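You operate a simulated robot arm through the tools that you are given. There is no shell and no other tool. Be economical: measure what you need, move in short steps, check, and stop when the job is done.

You are at the controls of a simulated robot arm. One attempt, no reset.

Task
Set the moulder going: gap 5, pressure 2, duster open, tray out.
Fine: press start last, once.

It is judged by the outcome, as a careful person would: the job done as asked, and still so three seconds after it is handed in. It fails if anything else is knocked over, pushed out of place, dropped, spilled or broken.

Robot
A 6-joint arm with a two-finger parallel gripper, fixed in place. Base frame: the origin is at the foot of the arm, x ahead of it, y to its left, z up. Readings come in mm, rad, newtons and seconds.
With the tool pointing down near the work surface it reaches from about 220 to 660 mm from the base axis. Its first joint turns from -1.152 to 1.152 rad. Payload 2.9 kg.
The tool frame sits at the grasp point between the pads (the TCP): z along the fingers, y along the line on which they close. The tips reach 30 mm beyond it. The gripper opens to 110 mm. The fingers are 20 mm wide and 10 mm thick; the gripper's body (48 by 112 mm) begins 55 mm behind the TCP.
Orientation is told as [roll, pitch, yaw] about the base's x, y, z axes, in that order, counted from this pose: with the fingers straight down and closing along the base's y, the tool's x points along the base's -x, its y along +y and its z along -z.

Tools
- The arm moves only by the tool move_arm. Its argument "commands" is a list of rows, each a list of 3 entries, a list of its own where there are three numbers: the shift along the base's x, y, z in units of 20 mm (1.0 is 20 mm), then the turn, a rotation vector about the base's x, y, z in units of 4 degrees (1.0 is 4 degrees), then the finger opening in mm, from 0 to 110. In form: [[[tx, ty, tz], [rx, ry, rz], jaw], ...]. A call has 1 to 12 rows; each row shifts and turns the commanded pose from where the row before left it. A call with a number of a shift or a turn outside -1 to 1 is refused whole. Rows are played at 5 a second. More than 50 mm and 0.15 rad between two rows, or a gripper value outside its range, and nothing of the call is played. Where a pose cannot be reached the arm comes as near as it can. A force on the tool above 80 N (or 10 N above the force at the start of the call, whichever is more), or a blocked arm, ends the call early, and 0.2 s more pass. The fingers move at their own pace (about 108 mm/s each) and stop on an object; they squeeze with about 26 N. The grip force told is the motor's: it shows also when the fingers shut on nothing. Time passes only in rows, and 0.2 s behind the last, so rows that do not move let the fingers close. The reply holds the time, the measured pose of the TCP, the force on the tool along the base axes, the opening and the grip force, in the units named above and with some noise, with the torque about the TCP (base axes, N m) and any sound that the robot's microphone picked up, and new pictures: "show" is both (left out), scene, wrist or none.
- Cameras (640 x 400 px; columns grow to the right, rows downward): "scene" is fixed at [73.2, 428.6, 1393.5]; the picture's right is [-0.78, -0.62, 0.00], its down [-0.30, 0.38, -0.87] and it looks along [0.54, -0.68, -0.49] (base axes); focal length 312 px, centre (320, 200). "wrist" rides on the gripper at [72, 17, -103] in the tool frame; the picture's right is [-0.23, 0.97, 0.00], its down [-0.76, -0.18, -0.62] and it looks along [-0.61, -0.14, 0.78] (tool axes); focal length 222 px, centre (320, 200). There is no depth. A picture from a camera that has moved, and an enlarged one, comes with that camera's place and axes in the base frame and with its lens.
- close_up(camera, box): a new picture of the part [left, top, right, bottom] of that camera's present view, enlarged. The clock stands still meanwhile.
- sign_off(): hands the job in; it is judged then, once.

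Work in short steps. Places have to be worked out from the pictures, the camera data and where the tool is seen: move nearer, look again, correct. Check each grasp and each placing, and mend what went wrong. You have 120 turns and 200 pictures in all, those below and enlarged ones among them. Open the gripper and draw the arm clear of the work before you hand the job in, unless the task says otherwise; then end with one line.

The tools are called after "Emit:" by a JSON object that holds its "fn" and its "kwargs". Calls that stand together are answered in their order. move_arm: Moves the arm, as the interface text tells. Its arguments: {"type":"object","properties":{"commands":{"type":"array"},"show":{"type":"string","enum":["both","scene","wrist","none"]}},"required":["commands"]} The other tools are called the same way: close_up (camera, box) takes an enlarged picture of a part of a camera's view; sign_off () hands the job in.

At the start:

```text
time_s: 0.0
ee_pos: [178.9, -0.9, 1144.5]
ee_rot: [-0.001, -0.493, 0.0]
force: [-0.5, 0.1, -0.2]
wrist_torque: [0.0, 0.0, -0.01]
opening: 110.2
finger_force: 0.1
```

scene: 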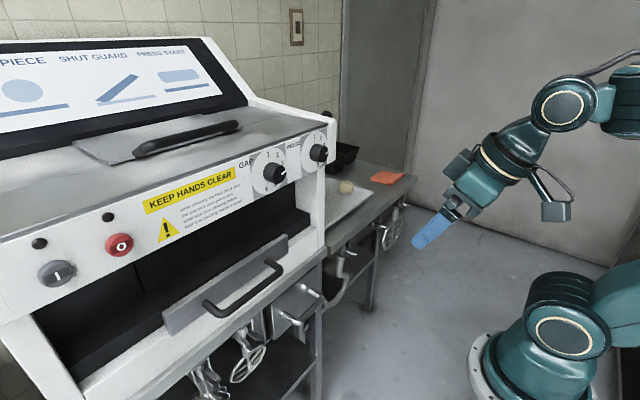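
wrist: 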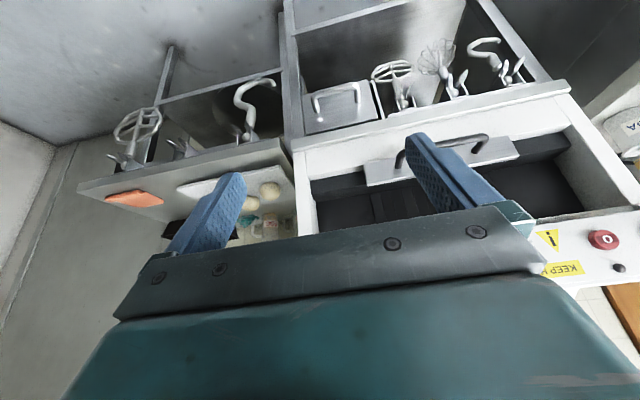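

I'll look closely at the panel, the knobs and the instructions before moving.

Emit:
{"fn": "close_up", "kwargs": {"camera": "scene", "box": [230, 120, 350, 195]}}

Emit:
{"fn": "close_up", "kwargs": {"camera": "scene", "box": [0, 30, 260, 190]}}

Emit:
{"fn": "close_up", "kwargs": {"camera": "scene", "box": [0, 170, 320, 370]}}

Emit:
{"fn": "close_up", "kwargs": {"camera": "wrist", "box": [290, 60, 640, 280]}}

```text
5.33 times, centred on (290, 158) of scene
camera zoom: at [73.2, 428.6, 1393.5], right [-0.78, -0.62, 0.0], down [-0.3, 0.38, -0.87], along [0.54, -0.68, -0.49], focal length 1662 px, centre (480, 427)
```

zoom: 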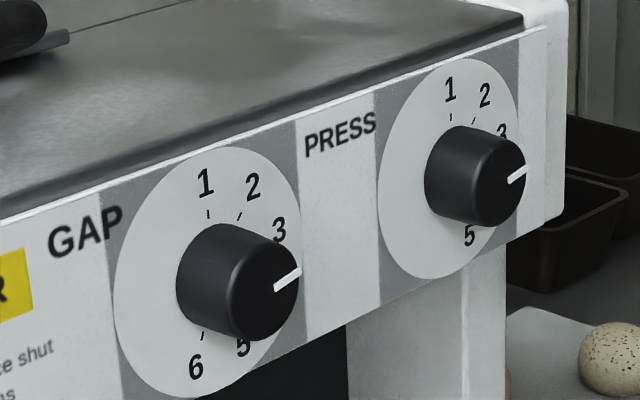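

```text
2.46 times, centred on (130, 110) of scene
camera zoom: at [73.2, 428.6, 1393.5], right [-0.78, -0.62, 0.0], down [-0.3, 0.38, -0.87], along [0.54, -0.68, -0.49], focal length 767 px, centre (788, 422)
```

zoom: 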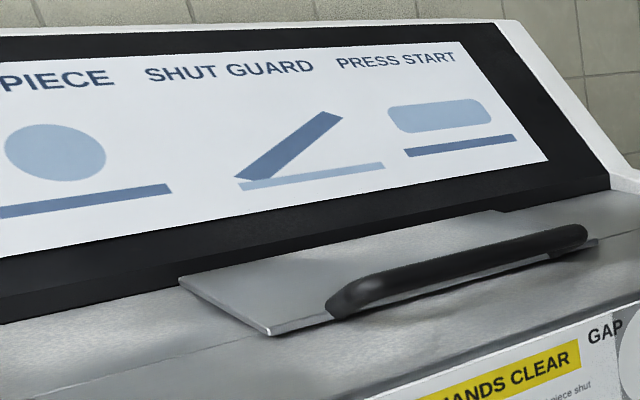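

```text
2.00 times, centred on (160, 270) of scene
camera zoom: at [73.2, 428.6, 1393.5], right [-0.78, -0.62, 0.0], down [-0.3, 0.38, -0.87], along [0.54, -0.68, -0.49], focal length 623 px, centre (640, 60)
```

zoom: 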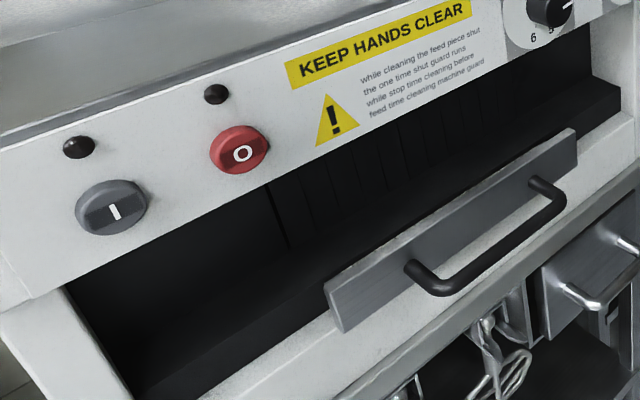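

```text
1.82 times, centred on (465, 170) of wrist
camera zoom: at [65.1, 17.3, 1200.7], right [0.2, 0.97, 0.11], down [0.38, -0.18, 0.91], along [0.9, -0.14, -0.4], focal length 404 px, centre (56, 254)
```

zoom: 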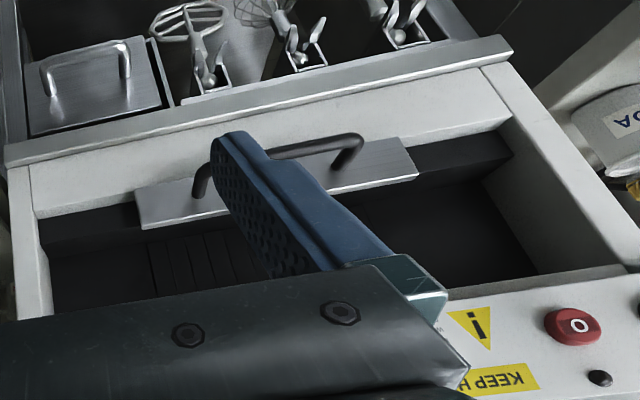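

The front panel is at about x=440. The start button is near (442, 406, 1165), the gap knob near y=103, the press knob near y=-17, and the tray handle near (438, 189, 972). I'll raise the arm with the tool turning down to view the top of the machine and look for the duster.

Emit:
{"fn": "move_arm", "kwargs": {"commands": [[[0, 0.5, 1], [0, 0, 0], 110], [[0, 1, 1], [0, 0.5, 0], 110], [[0, 1, 1], [0, 0.5, 0], 110], [[0, 1, 1], [0, 0.5, 0], 60], [[0, 1, 1], [0, 0.5, 0], 0], [[0, 1, 1], [0, 0.5, 0], 0], [[0.5, 0.5, 1], [0, 0.5, 0], 0], [[0.5, 0.5, 1], [0, 0, 0], 0], [[0.5, 0, 1], [0, 0, 0], 0], [[0.5, 0, 1], [0, 0, 0], 0], [[0, 0, 1], [0, 0, 0], 0]]}}

```text
time_s: 2.4
ee_pos: [243.9, 123.6, 1304.9]
ee_rot: [0.004, -0.285, -0.001]
force: [-0.4, -0.5, 0.4]
wrist_torque: [-0.02, 0.0, 0.01]
opening: 0.1
finger_force: 26.3
out of reach, approached as far as the arm can: row 6, 8, 9, 10, 11
camera wrist: at [143.5, 139.8, 1384.3], right [0.22, 0.97, 0.07], down [0.56, -0.18, 0.81], along [0.8, -0.14, -0.58], focal length 222 px, centre (320, 200)
```

scene: 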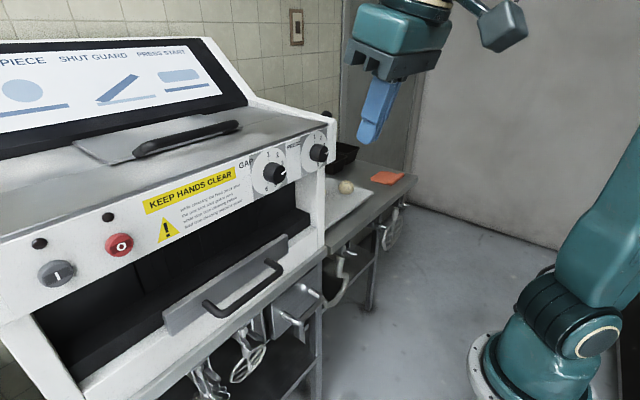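
wrist: 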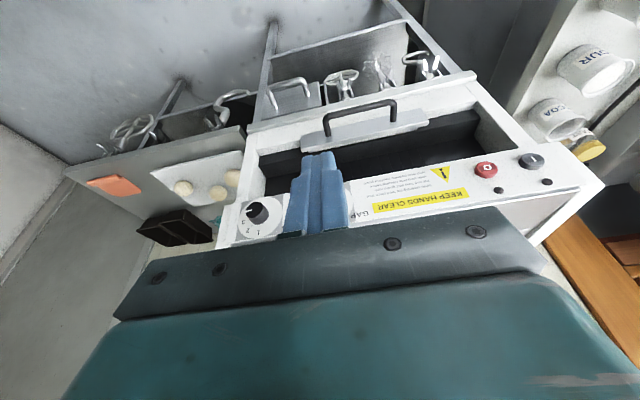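

The top plate is hidden behind the gripper in this upside-down view. I'll yaw the tool so the camera can see the top of the machine.

Emit:
{"fn": "move_arm", "kwargs": {"commands": [[[0, 0, 0], [0, 0, 1], 0], [[0, 0, 0], [0, 0, 1], 0], [[0, 0, 0], [0, 0, 1], 0], [[0, 0, 0], [0, 0, 1], 0], [[0, 0, 0], [0, 0, 1], 0], [[0, 0, 0], [0, 0, 1], 0], [[0, 0, 0], [0, 0, 1], 0], [[0, 0, 0], [0, 0, 1], 0], [[0, 0, 0], [0, 0, 1], 0], [[0, 0, 0], [0, 0, 1], 0], [[0, 0, 0], [0, 0, 1], 0], [[0, 0, 0], [0, 0, 1], 0]], "show": "none"}}

Emit:
{"fn": "move_arm", "kwargs": {"commands": [[[0.5, 0, 0.5], [0, 0, 1], 0], [[0.5, 0, 0.5], [0, 0, 1], 0], [[0.5, 0, 0.5], [0, 0, 1], 0], [[0.5, 0, 0], [0, 0, 1], 0], [[0.5, 0, 0], [0, 0, 1], 0], [[0.5, 0, 0], [0, 0, 1], 0], [[0.5, 0, 0], [0, 0, 1], 0], [[0.5, 0, 0], [0, 0, 1], 0], [[0.5, 0, 0], [0, 0, 1], 0], [[0, 0, 0], [0, 0, 1], 0], [[0, 0, 0], [0, 0, 1], 0], [[0, 0, 0], [0, 0, 1], 0]]}}

```text
time_s: 5.0
ee_pos: [247.9, 126.2, 1306.9]
ee_rot: [-0.001, -0.293, 0.711]
force: [0.5, 0.5, 0.2]
wrist_torque: [0.02, 0.0, -0.02]
opening: 0.0
finger_force: 25.8
out of reach, approached as far as the arm can: row 8, 10
```

```text
time_s: 7.6
ee_pos: [330.1, 142.7, 1257.6]
ee_rot: [-0.006, -0.294, 1.549]
force: [-0.2, -0.4, -0.9]
wrist_torque: [0.01, -0.03, -0.01]
opening: 0.4
finger_force: 25.9
out of reach, approached as far as the arm can: row 2, 3, 4, 5, 6, 7, 8, 9, 10, 11, 12
camera wrist: at [308.7, 44.3, 1335.3], right [-0.97, 0.24, 0.06], down [0.19, 0.55, 0.82], along [0.16, 0.8, -0.57], focal length 222 px, centre (320, 200)
```

scene: 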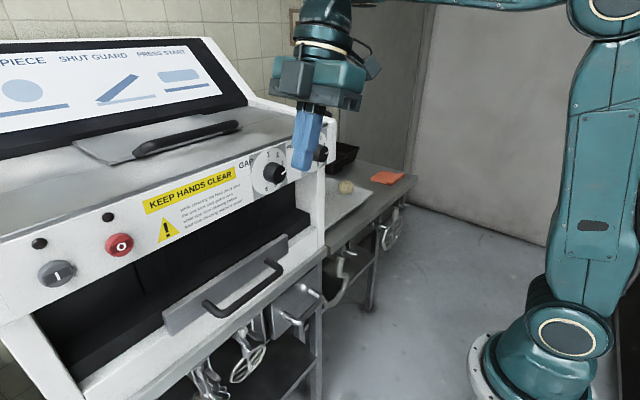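
wrist: 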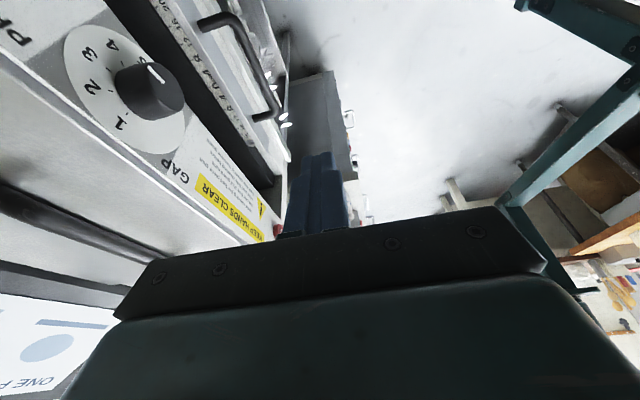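

There's lettering under the panel that I hadn't seen, so I'll enlarge that area.

Emit:
{"fn": "close_up", "kwargs": {"camera": "wrist", "box": [0, 0, 320, 200]}}

Emit:
{"fn": "close_up", "kwargs": {"camera": "wrist", "box": [0, 150, 160, 400]}}

Emit:
{"fn": "close_up", "kwargs": {"camera": "wrist", "box": [140, 0, 300, 140]}}

```text
2.00 times, centred on (160, 100) of wrist
camera zoom: at [308.7, 44.3, 1335.3], right [-0.97, 0.24, 0.06], down [0.19, 0.55, 0.82], along [0.16, 0.8, -0.57], focal length 444 px, centre (640, 400)
```

zoom: 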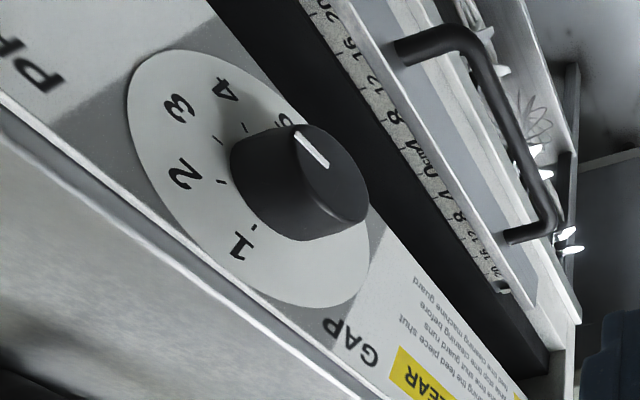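

```text
1.60 times, centred on (80, 275) of wrist
camera zoom: at [308.7, 44.3, 1335.3], right [-0.97, 0.24, 0.06], down [0.19, 0.55, 0.82], along [0.16, 0.8, -0.57], focal length 355 px, centre (704, 80)
```

zoom: 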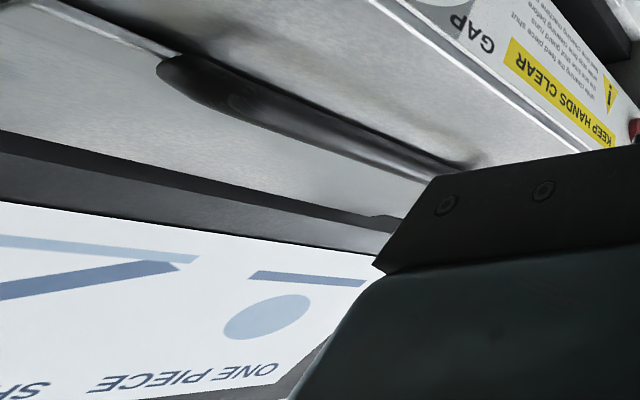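

```text
2.86 times, centred on (220, 70) of wrist
camera zoom: at [308.7, 44.3, 1335.3], right [-0.97, 0.24, 0.06], down [0.19, 0.55, 0.82], along [0.16, 0.8, -0.57], focal length 635 px, centre (606, 571)
```

zoom: 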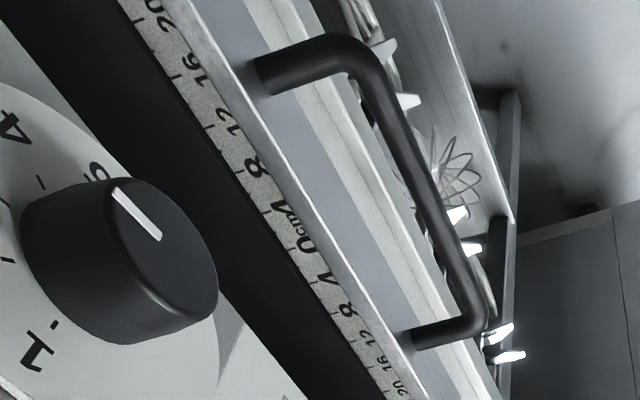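

The pointer looks to be between 4 and 5 on the gap dial, and the flap on top is probably the duster lid. I'll back off a little and turn the tool to point forward (+x) with the camera above it, which suits both looking and working.

Emit:
{"fn": "move_arm", "kwargs": {"commands": [[[-1, 0, 0], [0, 0, 0], 0], [[-1, 0, 0], [0, 0, 0], 0], [[-1, 0, 0], [-1, -1, 0.742], 0], [[-1, 0, 0], [-1, -1, 0.742], 0], [[0, 0, 0], [-1, -1, 0.742], 0], [[0, 0, 0], [-1, -1, 0.742], 0], [[0, 0, 0], [-1, -1, 0.742], 0], [[0, 0, 0], [-1, -1, 0.742], 0], [[0, 0, 0], [-1, -1, 0.742], 0], [[0, 0, 0], [-1, -1, 0.742], 0], [[0, 0, 0], [-1, -1, 0.742], 0], [[0, 0, 0], [-1, -1, 0.742], 0]]}}

```text
time_s: 10.2
ee_pos: [275.4, 129.4, 1255.5]
ee_rot: [-0.51, 0.55, 2.04]
force: [-0.1, -0.6, 0.3]
wrist_torque: [0.03, -0.03, -0.02]
opening: 0.1
finger_force: 26.1
out of reach, approached as far as the arm can: row 11, 12
camera wrist: at [224.7, 83.8, 1362.7], right [-0.73, -0.43, -0.53], down [-0.58, 0.81, 0.14], along [0.36, 0.4, -0.84], focal length 222 px, centre (320, 200)
```

scene: 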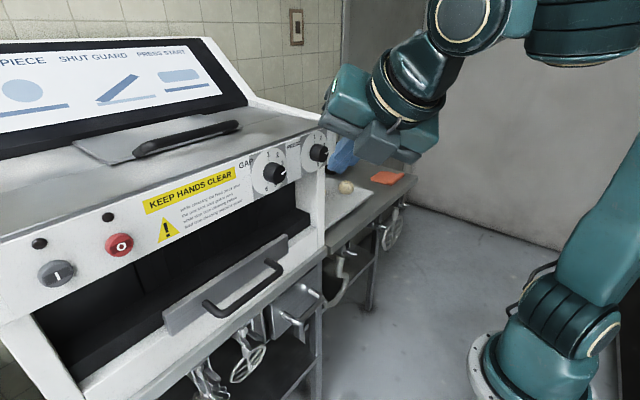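
wrist: 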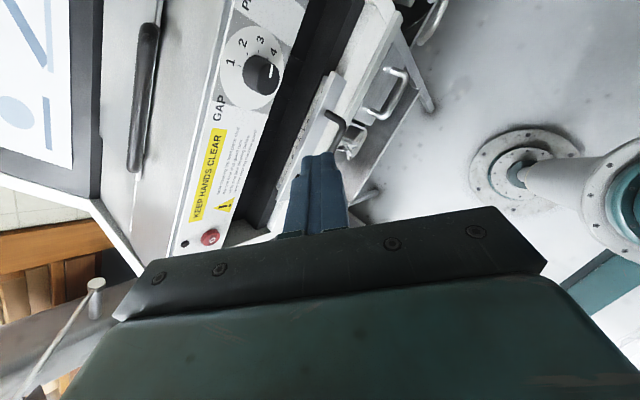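

This view shows the top from above, so I'll enlarge it.

Emit:
{"fn": "close_up", "kwargs": {"camera": "wrist", "box": [60, 0, 340, 250]}}

Emit:
{"fn": "close_up", "kwargs": {"camera": "wrist", "box": [215, 15, 305, 115]}}

```text
1.60 times, centred on (200, 125) of wrist
camera zoom: at [224.7, 83.8, 1362.7], right [-0.73, -0.43, -0.53], down [-0.58, 0.81, 0.14], along [0.36, 0.4, -0.84], focal length 355 px, centre (512, 320)
```

zoom: 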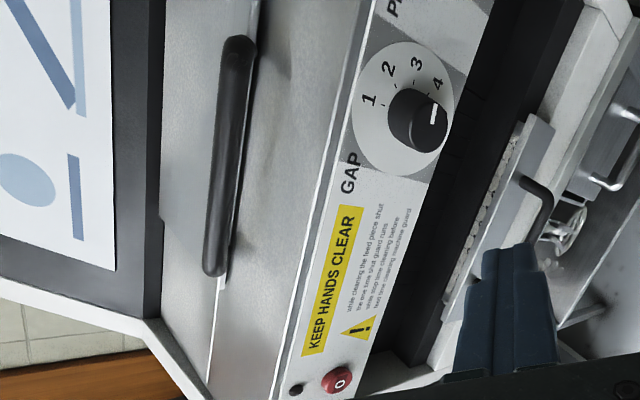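

```text
4.00 times, centred on (260, 65) of wrist
camera zoom: at [224.7, 83.8, 1362.7], right [-0.73, -0.43, -0.53], down [-0.58, 0.81, 0.14], along [0.36, 0.4, -0.84], focal length 888 px, centre (560, 740)
```

zoom: 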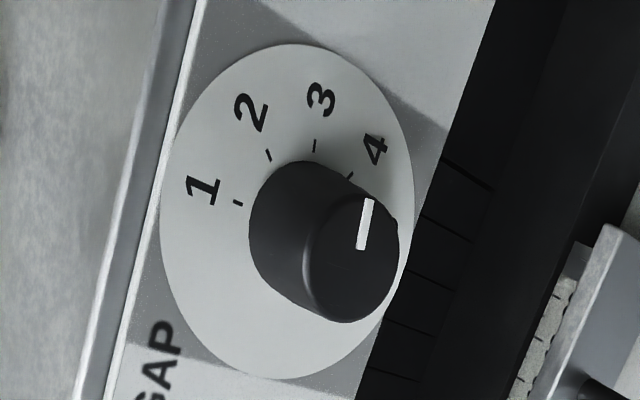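

Something small and black pokes up behind the right-hand corner of the machine in the scene view. I'll check that and the lid.

Emit:
{"fn": "close_up", "kwargs": {"camera": "scene", "box": [290, 90, 370, 140]}}

Emit:
{"fn": "close_up", "kwargs": {"camera": "scene", "box": [60, 90, 260, 215]}}

```text
8.00 times, centred on (330, 115) of scene
camera zoom: at [73.2, 428.6, 1393.5], right [-0.78, -0.62, 0.0], down [-0.3, 0.38, -0.87], along [0.54, -0.68, -0.49], focal length 2493 px, centre (240, 880)
```

zoom: 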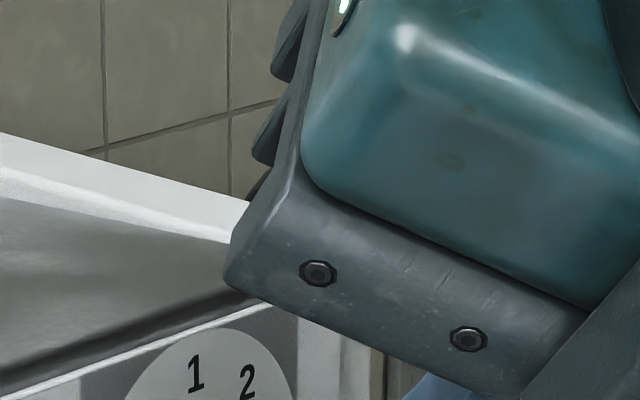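

```text
3.20 times, centred on (160, 152) of scene
camera zoom: at [73.2, 428.6, 1393.5], right [-0.78, -0.62, 0.0], down [-0.3, 0.38, -0.87], along [0.54, -0.68, -0.49], focal length 997 px, centre (832, 352)
```

zoom: 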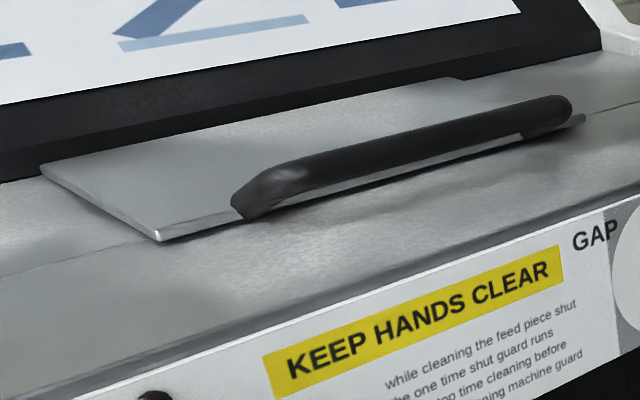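

The flap looks like the guard, lying shut, and the black knob at the far right may be the duster control. I'll finish turning the tool forward.

Emit:
{"fn": "move_arm", "kwargs": {"commands": [[[0, 0, 0], [-1, -1, 0.742], 0], [[0, 0, 0], [-1, -1, 0.742], 0], [[0, 0, 0], [-1, -1, 0.742], 0], [[0, 0, 0], [-1, -1, 0.742], 0], [[0, 0, 0], [-1, -1, 0.742], 0], [[0, 0, 0], [-1, -1, 0.742], 0], [[0, 0, 0], [-1, -1, 0.742], 0], [[0, 0, 0], [-1, -1, 0.742], 0], [[0, 0, 0], [-1, -1, 0.742], 0], [[0, 0, 0], [-1, -1, 0.742], 0], [[0, 0, 0], [-0.4, -0.4, 0.3], 0]]}}

```text
time_s: 12.6
ee_pos: [324.8, 114.1, 1262.1]
ee_rot: [-1.664, 1.552, 1.489]
force: [0.2, 0.4, 0.1]
wrist_torque: [0.02, 0.0, 0.02]
opening: 0.0
finger_force: 26.2
out of reach, approached as far as the arm can: row 1, 2, 3, 4, 5, 6, 10, 11
camera wrist: at [220.6, 94.3, 1333.4], right [0.01, -0.97, -0.24], down [-0.62, 0.18, -0.76], along [0.78, 0.16, -0.6], focal length 222 px, centre (320, 200)
```

scene: 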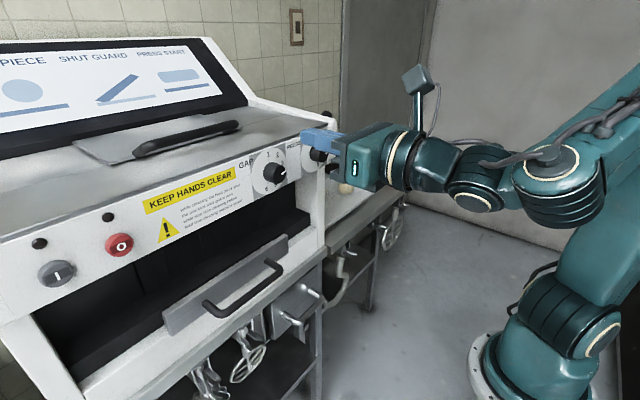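
wrist: 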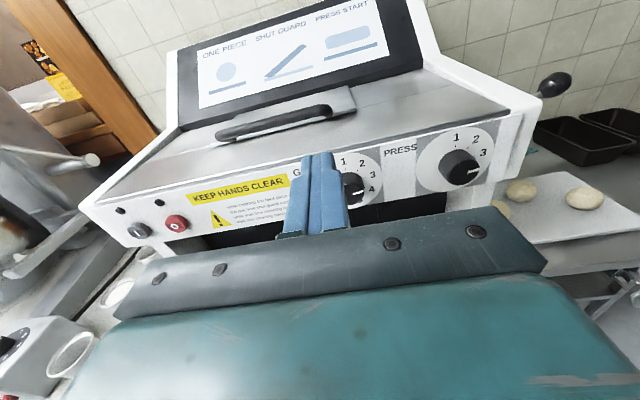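

Excellent view: a lever with a black ball sits on the right side of the machine. I'll enlarge the key parts.

Emit:
{"fn": "close_up", "kwargs": {"camera": "wrist", "box": [480, 60, 600, 160]}}

Emit:
{"fn": "close_up", "kwargs": {"camera": "wrist", "box": [320, 115, 520, 225]}}

Emit:
{"fn": "close_up", "kwargs": {"camera": "wrist", "box": [200, 70, 380, 180]}}

```text
4.00 times, centred on (540, 110) of wrist
camera zoom: at [220.6, 94.3, 1333.4], right [0.01, -0.97, -0.24], down [-0.62, 0.18, -0.76], along [0.78, 0.16, -0.6], focal length 888 px, centre (-560, 560)
```

zoom: 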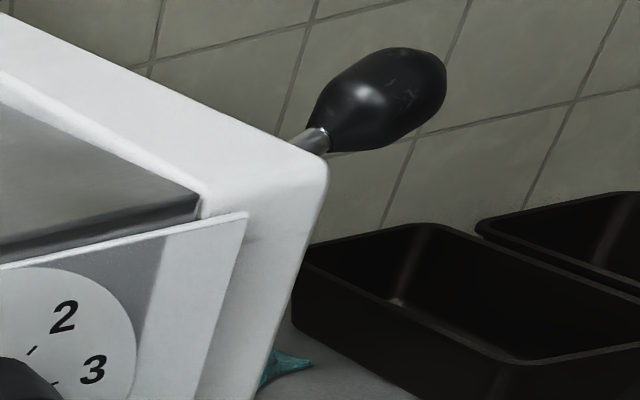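

```text
3.20 times, centred on (420, 170) of wrist
camera zoom: at [220.6, 94.3, 1333.4], right [0.01, -0.97, -0.24], down [-0.62, 0.18, -0.76], along [0.78, 0.16, -0.6], focal length 711 px, centre (0, 296)
```

zoom: 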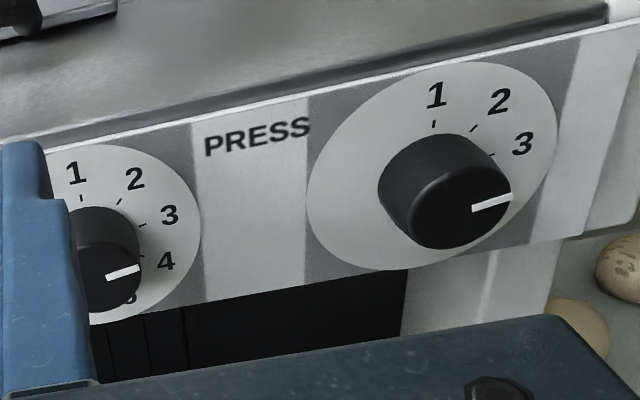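

```text
3.56 times, centred on (290, 125) of wrist
camera zoom: at [220.6, 94.3, 1333.4], right [0.01, -0.97, -0.24], down [-0.62, 0.18, -0.76], along [0.78, 0.16, -0.6], focal length 790 px, centre (427, 467)
```

zoom: 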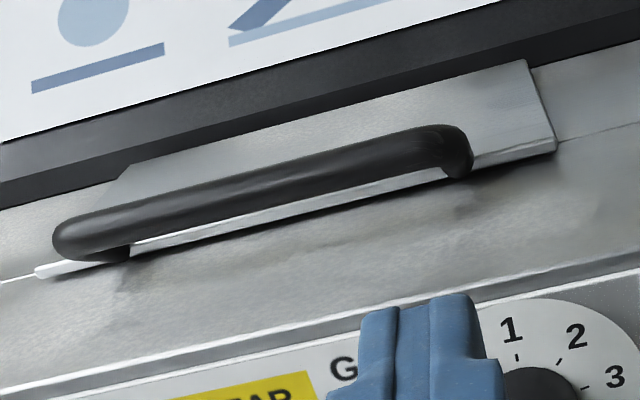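

The duster is probably the ball lever near (527, -170, 1205) on the right side. I'll go right and yaw left to see the machine's side and the lever's markings.

Emit:
{"fn": "move_arm", "kwargs": {"commands": [[[-0.5, -1, 0], [0, 0, 0], 0], [[-0.5, -1, 0], [0, 0, 0], 0], [[-0.5, -1, 0], [0, 0, 0], 0], [[-0.5, -1, 0], [0, 0, 0], 0], [[0, -1, 0], [0, 0, 1], 0], [[0, -1, 0], [0, 0, 1], 0], [[0, -1, 0], [0, 0, 1], 0], [[0, -1, 0], [0, 0, 1], 0], [[0, -1, 0], [0, 0, 1], 0], [[0, -1, 0], [0, 0, 1], 0], [[0, -1, 0], [0, 0, 1], 0], [[0, -1, 0], [0, 0, 1], 0]], "show": "none"}}

Emit:
{"fn": "move_arm", "kwargs": {"commands": [[[0, -1, 0], [0, 0, 1], 0], [[0, -1, 0], [0, 0, 1], 0], [[0, -1, 0], [0, 0, 1], 0], [[0, -1, 0], [0, 0, 0], 0], [[0, -1, 0], [0, 0, 0], 0]]}}

```text
time_s: 15.2
ee_pos: [248.1, 80.8, 1312.7]
ee_rot: [-1.68, 1.549, 1.78]
force: [-0.2, -0.2, 0.5]
wrist_torque: [-0.01, -0.04, 0.01]
opening: 0.0
finger_force: 25.9
out of reach, approached as far as the arm can: row 1, 2, 3, 4, 5, 6, 7, 8, 9, 10, 11, 12
```

```text
time_s: 16.4
ee_pos: [247.9, 81.0, 1311.6]
ee_rot: [-1.681, 1.545, 1.779]
force: [-0.3, 0.3, -0.5]
wrist_torque: [0.02, -0.01, 0.01]
opening: 0.0
finger_force: 25.7
out of reach, approached as far as the arm can: row 1, 2, 3, 4, 5
camera wrist: at [154.7, 31.5, 1383.6], right [0.3, -0.92, -0.25], down [-0.65, -0.01, -0.76], along [0.7, 0.39, -0.6], focal length 222 px, centre (320, 200)
```

scene: 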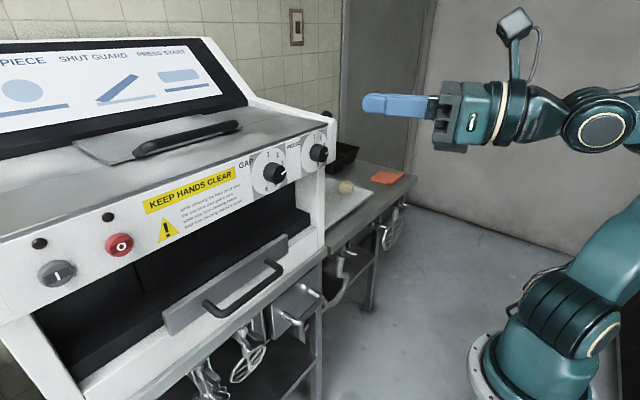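
wrist: 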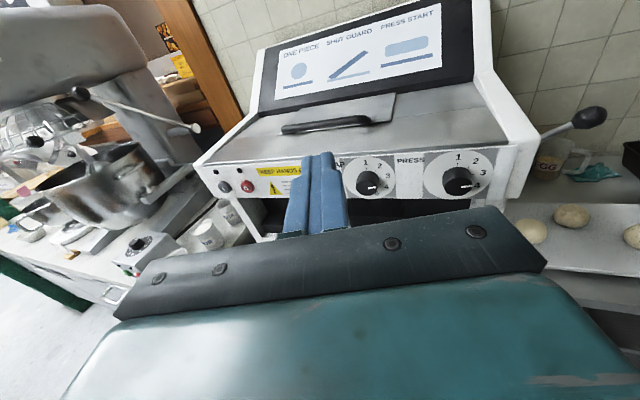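

The arm is folded near a limit at this short radius. I'll test moving outward and sideways in smaller steps.

Emit:
{"fn": "move_arm", "kwargs": {"commands": [[[1, 0, -0.5], [0, 0, 0], 0], [[1, 0, -0.5], [0, 0, 0], 0], [[0, -1, -0.5], [0, 0, 0], 0]], "show": "none"}}

Emit:
{"fn": "move_arm", "kwargs": {"commands": [[[0, -1, -0.5], [0, 0, 0], 0], [[0, -1, 0], [0, 0, 0], 0]], "show": "none"}}

```text
time_s: 17.2
ee_pos: [273.6, 100.1, 1300.6]
ee_rot: [-1.674, 1.544, 1.782]
force: [0.4, -0.1, 0.6]
wrist_torque: [0.02, -0.06, 0.02]
opening: 0.0
finger_force: 26.3
out of reach, approached as far as the arm can: row 1, 2, 3
```

```text
time_s: 17.8
ee_pos: [258.9, 91.9, 1307.8]
ee_rot: [-1.686, 1.544, 1.771]
force: [-0.7, -0.8, -0.1]
wrist_torque: [-0.02, 0.03, 0.04]
opening: 0.0
finger_force: 26.0
out of reach, approached as far as the arm can: row 1, 2
```

A wrist-roll joint seems to be at its stop. I'll take the heading back to straight ahead and roll the tool clockwise about +x, which moves the camera to the right-hand side of the gripper.

Emit:
{"fn": "move_arm", "kwargs": {"commands": [[[0.5, 0, -0.5], [0, 0, -1], 0], [[0.5, 0, -0.5], [0, 0, -1], 0], [[0.5, 0, -0.5], [0, 0, -1], 0], [[0, -0.5, 0], [0, 0, -1], 0], [[0, -0.5, 0], [1, 0, 0], 0], [[0, -0.5, 0], [1, 0, 0], 0], [[0, -0.5, 0], [1, 0, 0], 0], [[0, -0.5, 0], [1, 0, 0], 0], [[0, -0.5, 0], [1, 0, 0], 0], [[0, -0.5, 0], [1, 0, 0], 0], [[0, -0.5, 0], [1, 0, 0], 0], [[0, -0.5, 0], [1, 0, 0], 0]], "show": "none"}}

Emit:
{"fn": "move_arm", "kwargs": {"commands": [[[0, -1, 0], [1, 0, 0], 0], [[0, -1, 0], [1, 0, 0], 0], [[0, -1, 0], [1, 0, 0], 0], [[0, -1, 0], [1, 0, 0], 0], [[0, -1, 0], [1, 0, 0], 0], [[0, -1, 0], [1, 0, 0], 0], [[0, -1, 0], [1, 0, 0], 0], [[0, -1, 0], [1, 0, 0], 0]]}}

```text
time_s: 20.4
ee_pos: [301.3, 5.7, 1299.9]
ee_rot: [-1.611, 0.996, 1.571]
force: [0.2, 0.0, -0.2]
wrist_torque: [-0.01, 0.01, -0.05]
opening: 0.0
finger_force: 25.6
out of reach, approached as far as the arm can: row 1, 2, 3, 4, 7, 12
```

```text
time_s: 22.2
ee_pos: [336.7, -140.9, 1301.6]
ee_rot: [-1.61, 0.428, 1.567]
force: [-0.2, -0.3, 0.0]
wrist_torque: [0.01, -0.01, -0.01]
opening: 0.0
finger_force: 25.8
out of reach, approached as far as the arm can: row 5, 6, 7, 8
camera wrist: at [231.3, -214.1, 1311.3], right [0.04, -0.2, -0.98], down [-0.63, 0.76, -0.18], along [0.78, 0.62, -0.09], focal length 222 px, centre (320, 200)
```

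scene: 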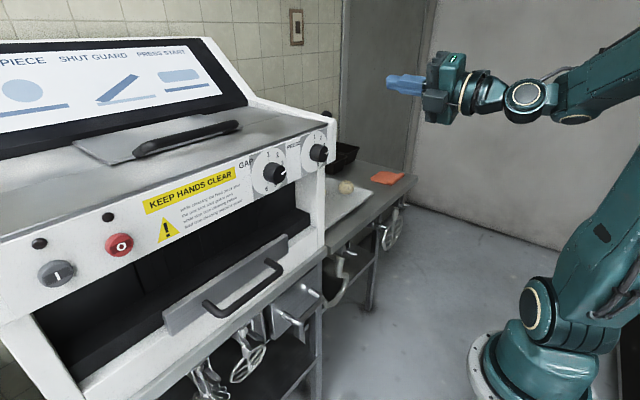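
wrist: 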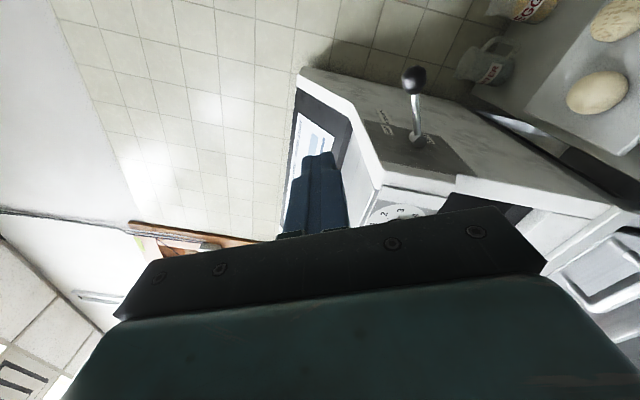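

The lever and its plate are now visible on the machine's side. I'll read the labels.

Emit:
{"fn": "close_up", "kwargs": {"camera": "wrist", "box": [350, 50, 490, 190]}}

Emit:
{"fn": "close_up", "kwargs": {"camera": "wrist", "box": [370, 100, 450, 160]}}

```text
2.86 times, centred on (420, 120) of wrist
camera zoom: at [231.3, -214.1, 1311.3], right [0.04, -0.2, -0.98], down [-0.63, 0.76, -0.18], along [0.78, 0.62, -0.09], focal length 635 px, centre (34, 429)
```

zoom: 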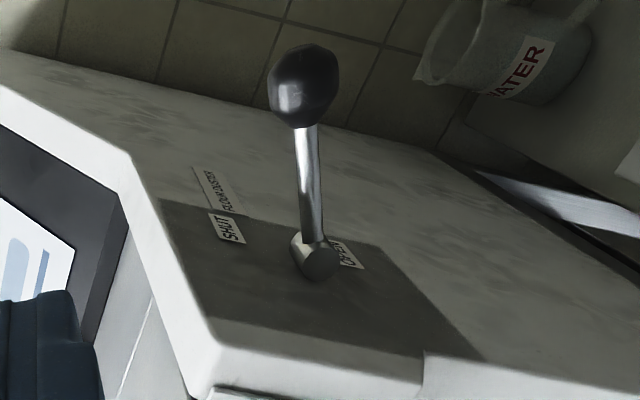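

```text
6.67 times, centred on (410, 130) of wrist
camera zoom: at [231.3, -214.1, 1311.3], right [0.04, -0.2, -0.98], down [-0.63, 0.76, -0.18], along [0.78, 0.62, -0.09], focal length 1481 px, centre (-280, 667)
```

zoom: 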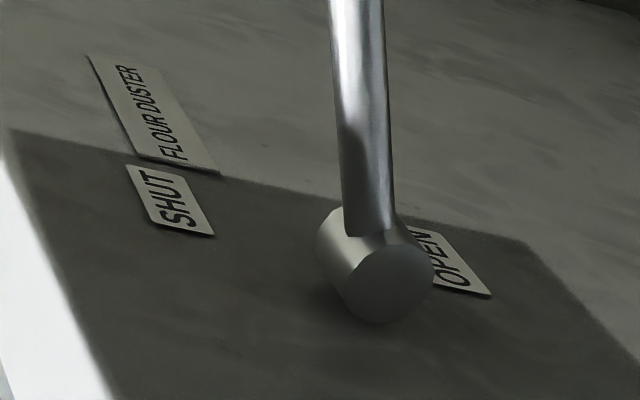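

The labels read FLOUR DUSTER, with SHUT above and OPEN below. The lever turns about an x-axis hub and its ball is near (527, -175, 1206), so pushing it down opens the duster. I'll bring the closed fingers above the ball.

Emit:
{"fn": "move_arm", "kwargs": {"commands": [[[1, -0.3, -0.4], [0, 0, 0], 0], [[1, -0.3, -0.4], [0, 0, 0], 0], [[1, -0.3, -0.4], [0, 0, 0], 0], [[1, -0.3, 0], [0, 0, 0], 0], [[1, 0, 0], [0, 0, 0], 0], [[1, 0, 0], [0, 0, 0], 0]]}}

```text
time_s: 23.6
ee_pos: [455.4, -163.3, 1275.6]
ee_rot: [-1.61, 0.428, 1.569]
force: [0.1, -0.4, 1.5]
wrist_torque: [0.02, 0.03, -0.01]
opening: 0.0
finger_force: 26.1
camera wrist: at [351.8, -237.3, 1286.8], right [0.04, -0.2, -0.98], down [-0.63, 0.76, -0.18], along [0.78, 0.62, -0.1], focal length 222 px, centre (320, 200)
```

scene: 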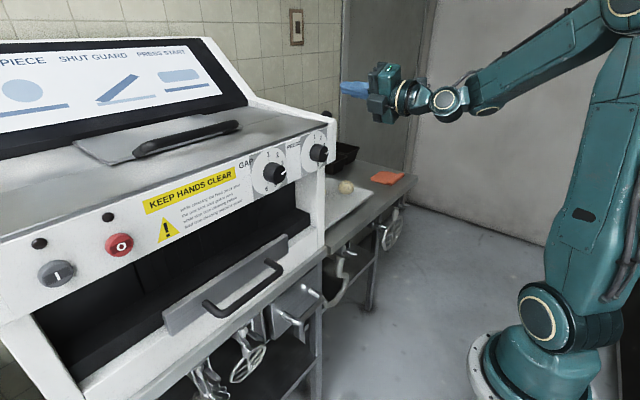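
wrist: 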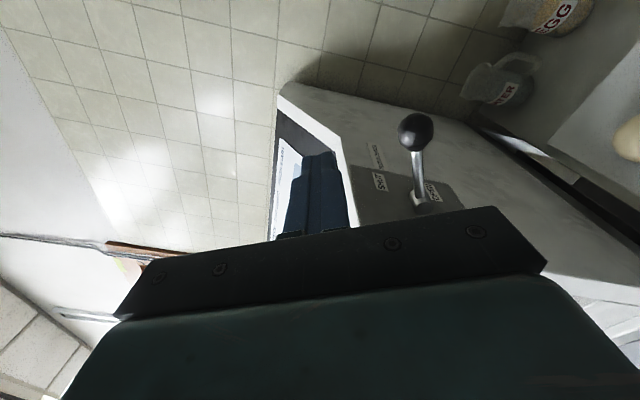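

The refined ball position is (538, -178, 1201), with the hub at (540, -110, 1152). I'll go over the ball and then press down in steps.

Emit:
{"fn": "move_arm", "kwargs": {"commands": [[[1, 0, -0.3], [0, 0, 0], 0], [[1, 0, -0.3], [0, 0, 0], 0], [[1, -0.2, -0.3], [0, 0, 0], 0], [[1, -0.2, -0.3], [0, 0, 0], 0], [[0, 0, -0.5], [0, 0, 0], 0]]}}

```text
time_s: 24.8
ee_pos: [535.3, -171.9, 1242.5]
ee_rot: [-1.611, 0.429, 1.571]
force: [0.4, -0.4, 0.5]
wrist_torque: [0.03, 0.01, 0.01]
opening: 0.0
finger_force: 26.1
camera wrist: at [431.1, -245.8, 1253.5], right [0.04, -0.2, -0.98], down [-0.63, 0.76, -0.18], along [0.78, 0.62, -0.1], focal length 222 px, centre (320, 200)
```

scene: 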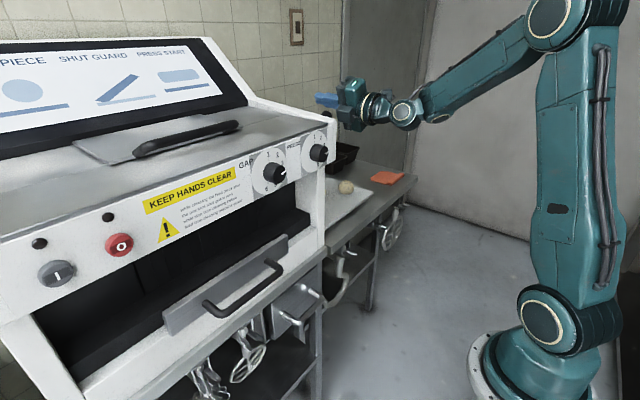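
wrist: 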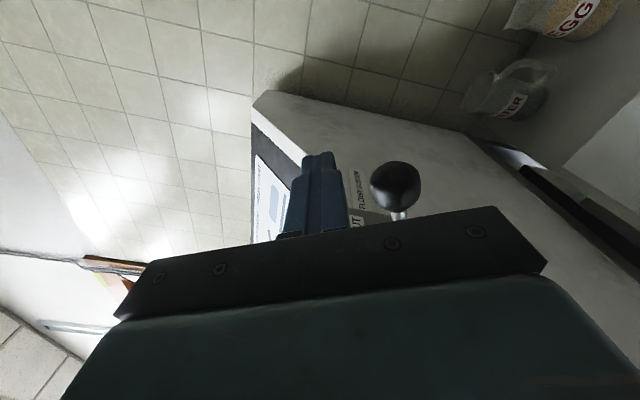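

The fingers are above the ball at z≈1242. I'll press down slowly.

Emit:
{"fn": "move_arm", "kwargs": {"commands": [[[0, 0, -0.5], [0, 0, 0], 0], [[0, 0, -0.5], [0, 0, 0], 0], [[0, 0, -0.5], [0, 0, 0], 0], [[0, 0, -0.5], [0, 0, 0], 0], [[0, 0, -0.5], [0, 0, 0], 0]]}}

```text
time_s: 26.0
ee_pos: [534.1, -171.7, 1193.1]
ee_rot: [-1.609, 0.428, 1.57]
force: [-0.2, -0.9, 0.1]
wrist_torque: [0.0, 0.03, 0.01]
opening: 0.0
finger_force: 26.4
camera wrist: at [431.0, -245.4, 1202.8], right [0.04, -0.2, -0.98], down [-0.63, 0.76, -0.18], along [0.78, 0.62, -0.1], focal length 222 px, centre (320, 200)
```

scene: 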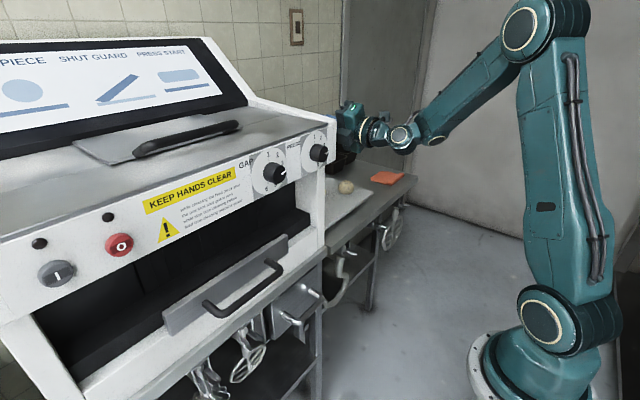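
wrist: 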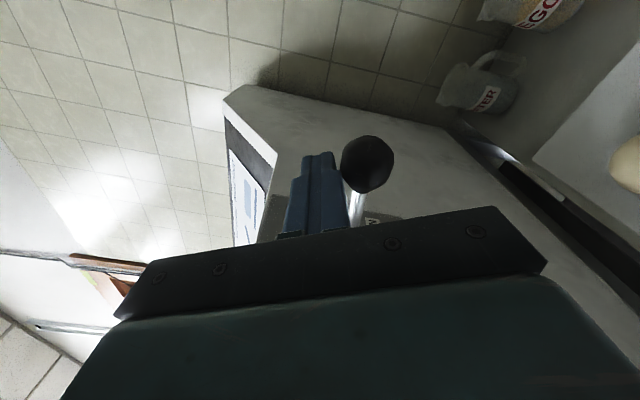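

I seem to be touching the ball with little force. I'll keep going down.

Emit:
{"fn": "move_arm", "kwargs": {"commands": [[[0, 0, -0.5], [0, 0, 0], 0], [[0, 0, -0.5], [0, 0, 0], 0], [[0, 0, -0.5], [0, 0, 0], 0], [[0, 0, -0.5], [0, 0, 0], 0]], "show": "wrist"}}

```text
time_s: 27.0
ee_pos: [534.7, -171.0, 1152.8]
ee_rot: [-1.61, 0.429, 1.571]
force: [0.2, 0.3, 0.0]
wrist_torque: [-0.03, 0.01, 0.01]
opening: 0.0
finger_force: 25.8
camera wrist: at [430.4, -245.5, 1162.7], right [0.04, -0.2, -0.98], down [-0.63, 0.76, -0.18], along [0.78, 0.62, -0.1], focal length 222 px, centre (320, 200)
```

wrist: 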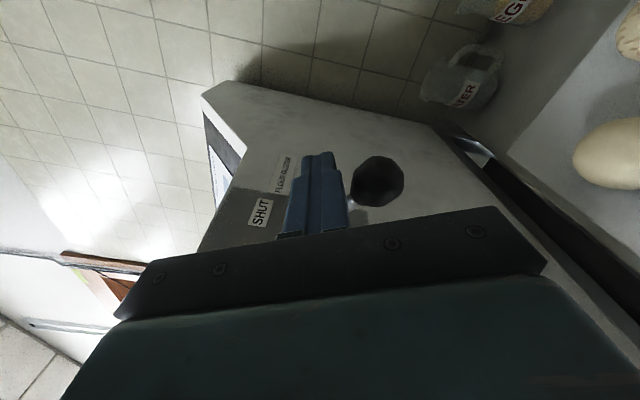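

The lever has swung below the middle. I'll continue until it meets its stop.

Emit:
{"fn": "move_arm", "kwargs": {"commands": [[[0, 0, -0.4], [0, 0, 0], 0], [[0, 0, -0.4], [0, 0, 0], 0]], "show": "wrist"}}

```text
time_s: 27.6
ee_pos: [533.6, -172.6, 1144.5]
ee_rot: [-1.639, 0.431, 1.557]
force: [-24.1, 0.2, 46.4]
wrist_torque: [0.02, 0.36, 0.07]
opening: 0.0
finger_force: 26.0
camera wrist: at [429.6, -246.1, 1154.1], right [0.06, -0.2, -0.98], down [-0.62, 0.76, -0.19], along [0.78, 0.62, -0.08], focal length 222 px, centre (320, 200)
```

wrist: 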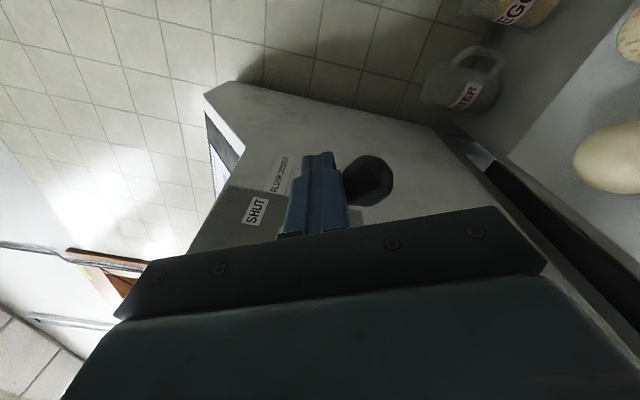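

Contact at 46 N shows the lever is against its lower stop. I'll back straight up, retreat, and check that it stays down.

Emit:
{"fn": "move_arm", "kwargs": {"commands": [[[0, 0, 0.7], [0, 0, 0], 0], [[0, 0, 1], [0, 0, 0], 0], [[0, 0, 1], [0, 0, 0], 0], [[0, 0, 1], [0, 0, 0], 0], [[0, 0, 1], [0, 0, 0], 0], [[-1, 0, 0.5], [0, 0, 0], 0], [[-1, 0, 0.5], [0, 0, 0], 0], [[-1, 0, 0], [0, 0, 0], 0], [[-1, 0, 0], [0, 0, 0], 0], [[-1, 0, 0], [0, 0, 0], 0], [[-1, 0, 0], [0, 0, 0], 0]]}}

Emit:
{"fn": "close_up", "kwargs": {"camera": "wrist", "box": [350, 60, 510, 210]}}

```text
time_s: 30.0
ee_pos: [416.0, -170.9, 1250.5]
ee_rot: [-1.611, 0.43, 1.568]
force: [0.0, 0.0, 1.4]
wrist_torque: [-0.02, 0.02, 0.01]
opening: 0.0
finger_force: 26.5
camera wrist: at [311.5, -244.8, 1261.6], right [0.04, -0.2, -0.98], down [-0.63, 0.76, -0.18], along [0.78, 0.62, -0.1], focal length 222 px, centre (320, 200)
```

scene: 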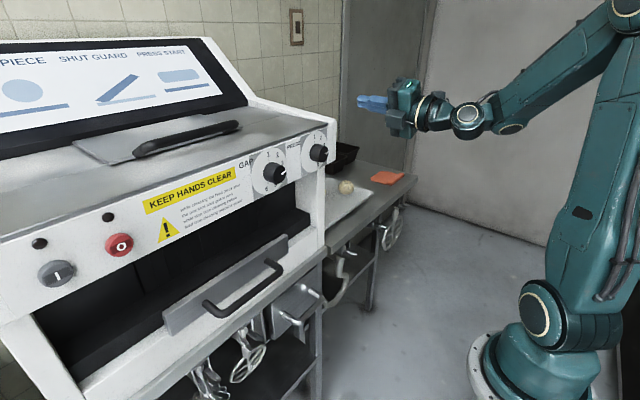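
wrist: 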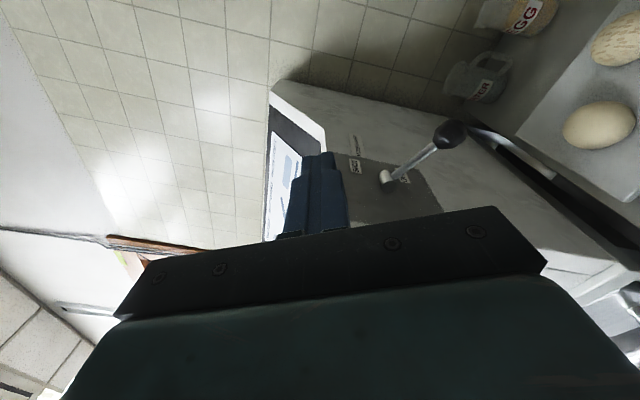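

```text
2.67 times, centred on (430, 135) of wrist
camera zoom: at [311.5, -244.8, 1261.6], right [0.04, -0.2, -0.98], down [-0.63, 0.76, -0.18], along [0.78, 0.62, -0.1], focal length 592 px, centre (27, 373)
```

zoom: 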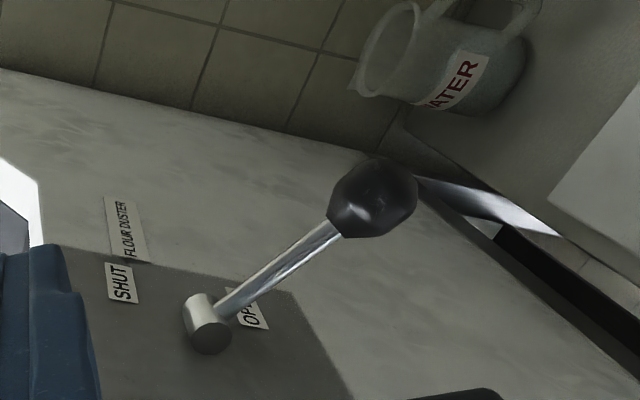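

The duster lever is at OPEN and stays there. The dials are centred at about (447, -19, 1175) for PRESS and (447, 103, 1175) for GAP. Their spacing is 36° per number and both pointers are near 85°. I'll move in front of the PRESS knob with the jaws opened to 60.

Emit:
{"fn": "move_arm", "kwargs": {"commands": [[[-1, 0.5, 0], [0, 0, 0], 0], [[-1, 1, -0.5], [0, 0, 0], 30], [[-1, 1, -0.5], [1, 0, 0], 60], [[-0.5, 1, -0.5], [1, 0, 0], 60], [[0, 1, -0.5], [1, 0, 0], 60], [[0, 1, -0.5], [1, 0, 0], 60], [[0, 1, -0.5], [1, 0, 0], 60], [[0, 1, -0.7], [0, 0, 0], 60]]}}

```text
time_s: 31.8
ee_pos: [397.5, -43.3, 1229.1]
ee_rot: [-1.61, 0.081, 1.57]
force: [0.1, 0.9, 0.2]
wrist_torque: [0.03, -0.02, -0.01]
opening: 60.0
finger_force: 0.0
out of reach, approached as far as the arm can: row 3, 4, 5, 6, 7, 8
camera wrist: at [293.8, -116.3, 1212.7], right [0.04, 0.15, -0.99], down [-0.63, 0.77, 0.09], along [0.78, 0.62, 0.12], focal length 222 px, centre (320, 200)
```

scene: 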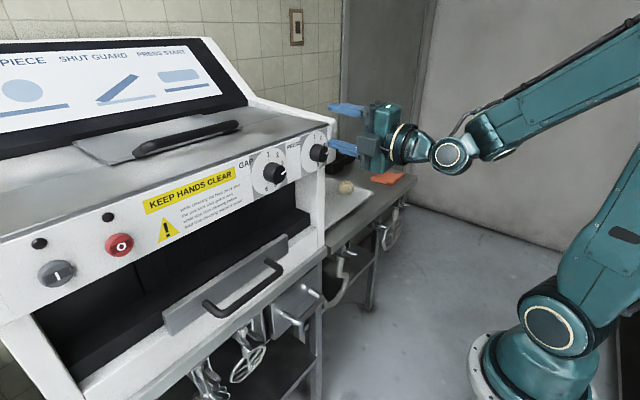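
wrist: 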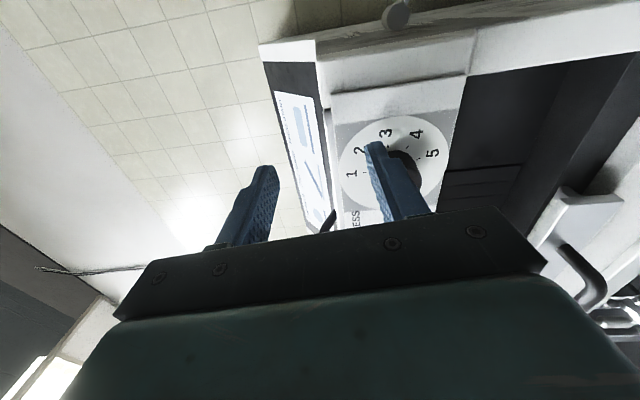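

The arm can't fold back further here, so I'll enter from the side with the jaws vertical, above and below the knob. First I move right, then down to knob height.

Emit:
{"fn": "move_arm", "kwargs": {"commands": [[[0, -1, 0], [0, 0, 0], 60], [[0, -1, 0], [0, 0, 0], 60], [[0, -0.5, -0.7], [0, 0, 0], 60], [[0, 0, -1], [0, 0, 0], 60], [[0, 0, -1], [0, 0, 0], 60]]}}

```text
time_s: 33.0
ee_pos: [412.7, -100.8, 1183.1]
ee_rot: [-1.609, 0.079, 1.571]
force: [-0.3, 0.2, -0.3]
wrist_torque: [0.0, -0.02, 0.01]
opening: 60.0
finger_force: 0.1
out of reach, approached as far as the arm can: row 4, 5
camera wrist: at [308.6, -173.8, 1168.3], right [0.04, 0.15, -0.99], down [-0.63, 0.77, 0.09], along [0.78, 0.62, 0.12], focal length 222 px, centre (320, 200)
```

scene: 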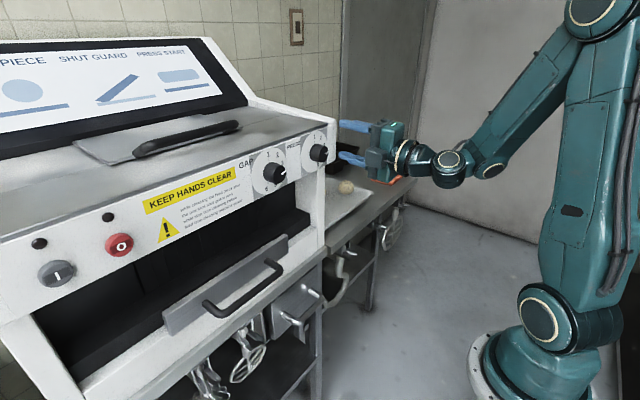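
wrist: 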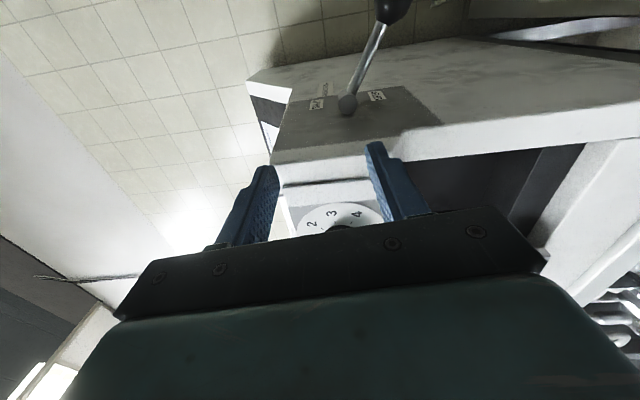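

The arm can't reach back far enough with a level tool at knob height. Tilting the fingers about 25° downward raises the wrist. I'll lift clear, roll on to the camera-below pose with the jaws horizontal, then tilt.

Emit:
{"fn": "move_arm", "kwargs": {"commands": [[[0, 0, 1], [0, 0, 0], 60], [[0, 0, 1], [0, 0, 0], 60], [[0, 0, 1], [0, 0, 0], 60], [[0, 0.5, 1], [1, 0, 0], 60], [[0, 0.5, 1], [1, 0, 0], 60], [[0, 0.5, 0], [1, 0, 0], 60], [[0, 0.5, 0], [1, 0, 0], 60], [[0, 0.5, 0], [1, 0, 0], 60], [[0, 0, 0], [1, 0, 0], 60], [[0, 0, 0], [1, 0, 0], 60], [[0, 0, 0], [1, 0, 0], 60], [[0, 0, 0], [1, 0, 0], 60]], "show": "none"}}

Emit:
{"fn": "move_arm", "kwargs": {"commands": [[[0, 0, 0], [1, 0, 0], 60], [[0, 0, 0], [1, 0, 0], 60], [[0, 0, 0], [1, 0, 0], 60], [[0, 0, 0], [1, 0, 0], 60], [[0, 0, 0], [1, 0, 0], 60], [[0, 0, 0], [1, 0, 0], 60], [[0, 0, 0], [1, 0, 0], 60], [[0, 0, 0], [1, 0, 0], 60], [[0, 0, 0], [1, 0, 0], 60], [[0, 0, 0], [1, 0, 0], 60], [[0, 0, 0], [1, 0, 0], 60], [[0, 0, 0], [1, 0, 0], 60]], "show": "none"}}

Emit:
{"fn": "move_arm", "kwargs": {"commands": [[[0, 0, 0], [1, 0, 0], 60], [[0, 0, 0], [1, 0, 0], 60], [[0, 0, 0], [0.65, 0, 0], 60], [[-0.5, 0, 0], [0, 1, 0], 60], [[-0.5, 0, 0], [0, 1, 0], 60], [[-0.5, 0, 0], [0, 1, 0], 60], [[-0.5, 0, 0], [0, 1, 0], 60], [[0, 0, 0], [0, 1, 0], 60], [[0, 0, 0], [0, 1, 0], 60], [[0, 0, 0], [0, 0.25, 0], 60]]}}

```text
time_s: 35.6
ee_pos: [412.3, -50.0, 1284.1]
ee_rot: [-1.608, -0.55, 1.569]
force: [-0.5, -0.4, -1.0]
wrist_torque: [-0.02, 0.0, -0.04]
opening: 60.0
finger_force: 0.0
```

```text
time_s: 38.2
ee_pos: [412.9, -50.9, 1283.9]
ee_rot: [-1.601, -1.387, 1.56]
force: [-0.9, -0.6, 0.0]
wrist_torque: [0.0, 0.0, -0.01]
opening: 60.2
finger_force: 0.2
```

```text
time_s: 40.4
ee_pos: [373.2, -48.9, 1282.1]
ee_rot: [-0.04, -1.131, -0.002]
force: [-0.2, 0.5, -1.2]
wrist_torque: [0.01, 0.0, -0.01]
opening: 60.0
finger_force: 0.1
camera wrist: at [247.7, -28.4, 1261.2], right [0.13, 0.97, 0.19], down [-0.25, -0.15, 0.96], along [0.96, -0.17, 0.22], focal length 222 px, centre (320, 200)
```

scene: 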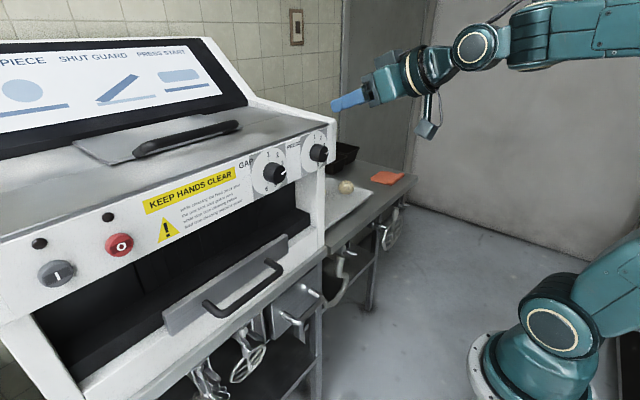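
wrist: 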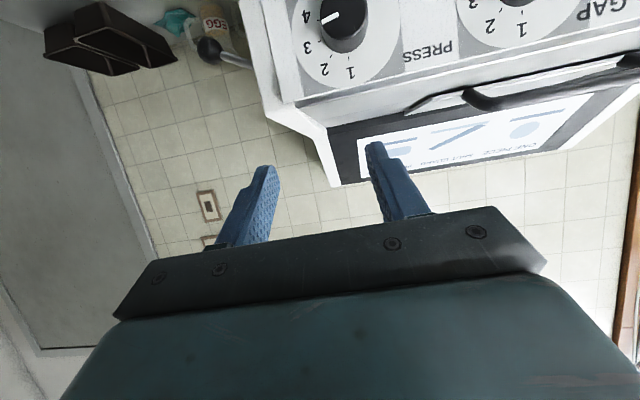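

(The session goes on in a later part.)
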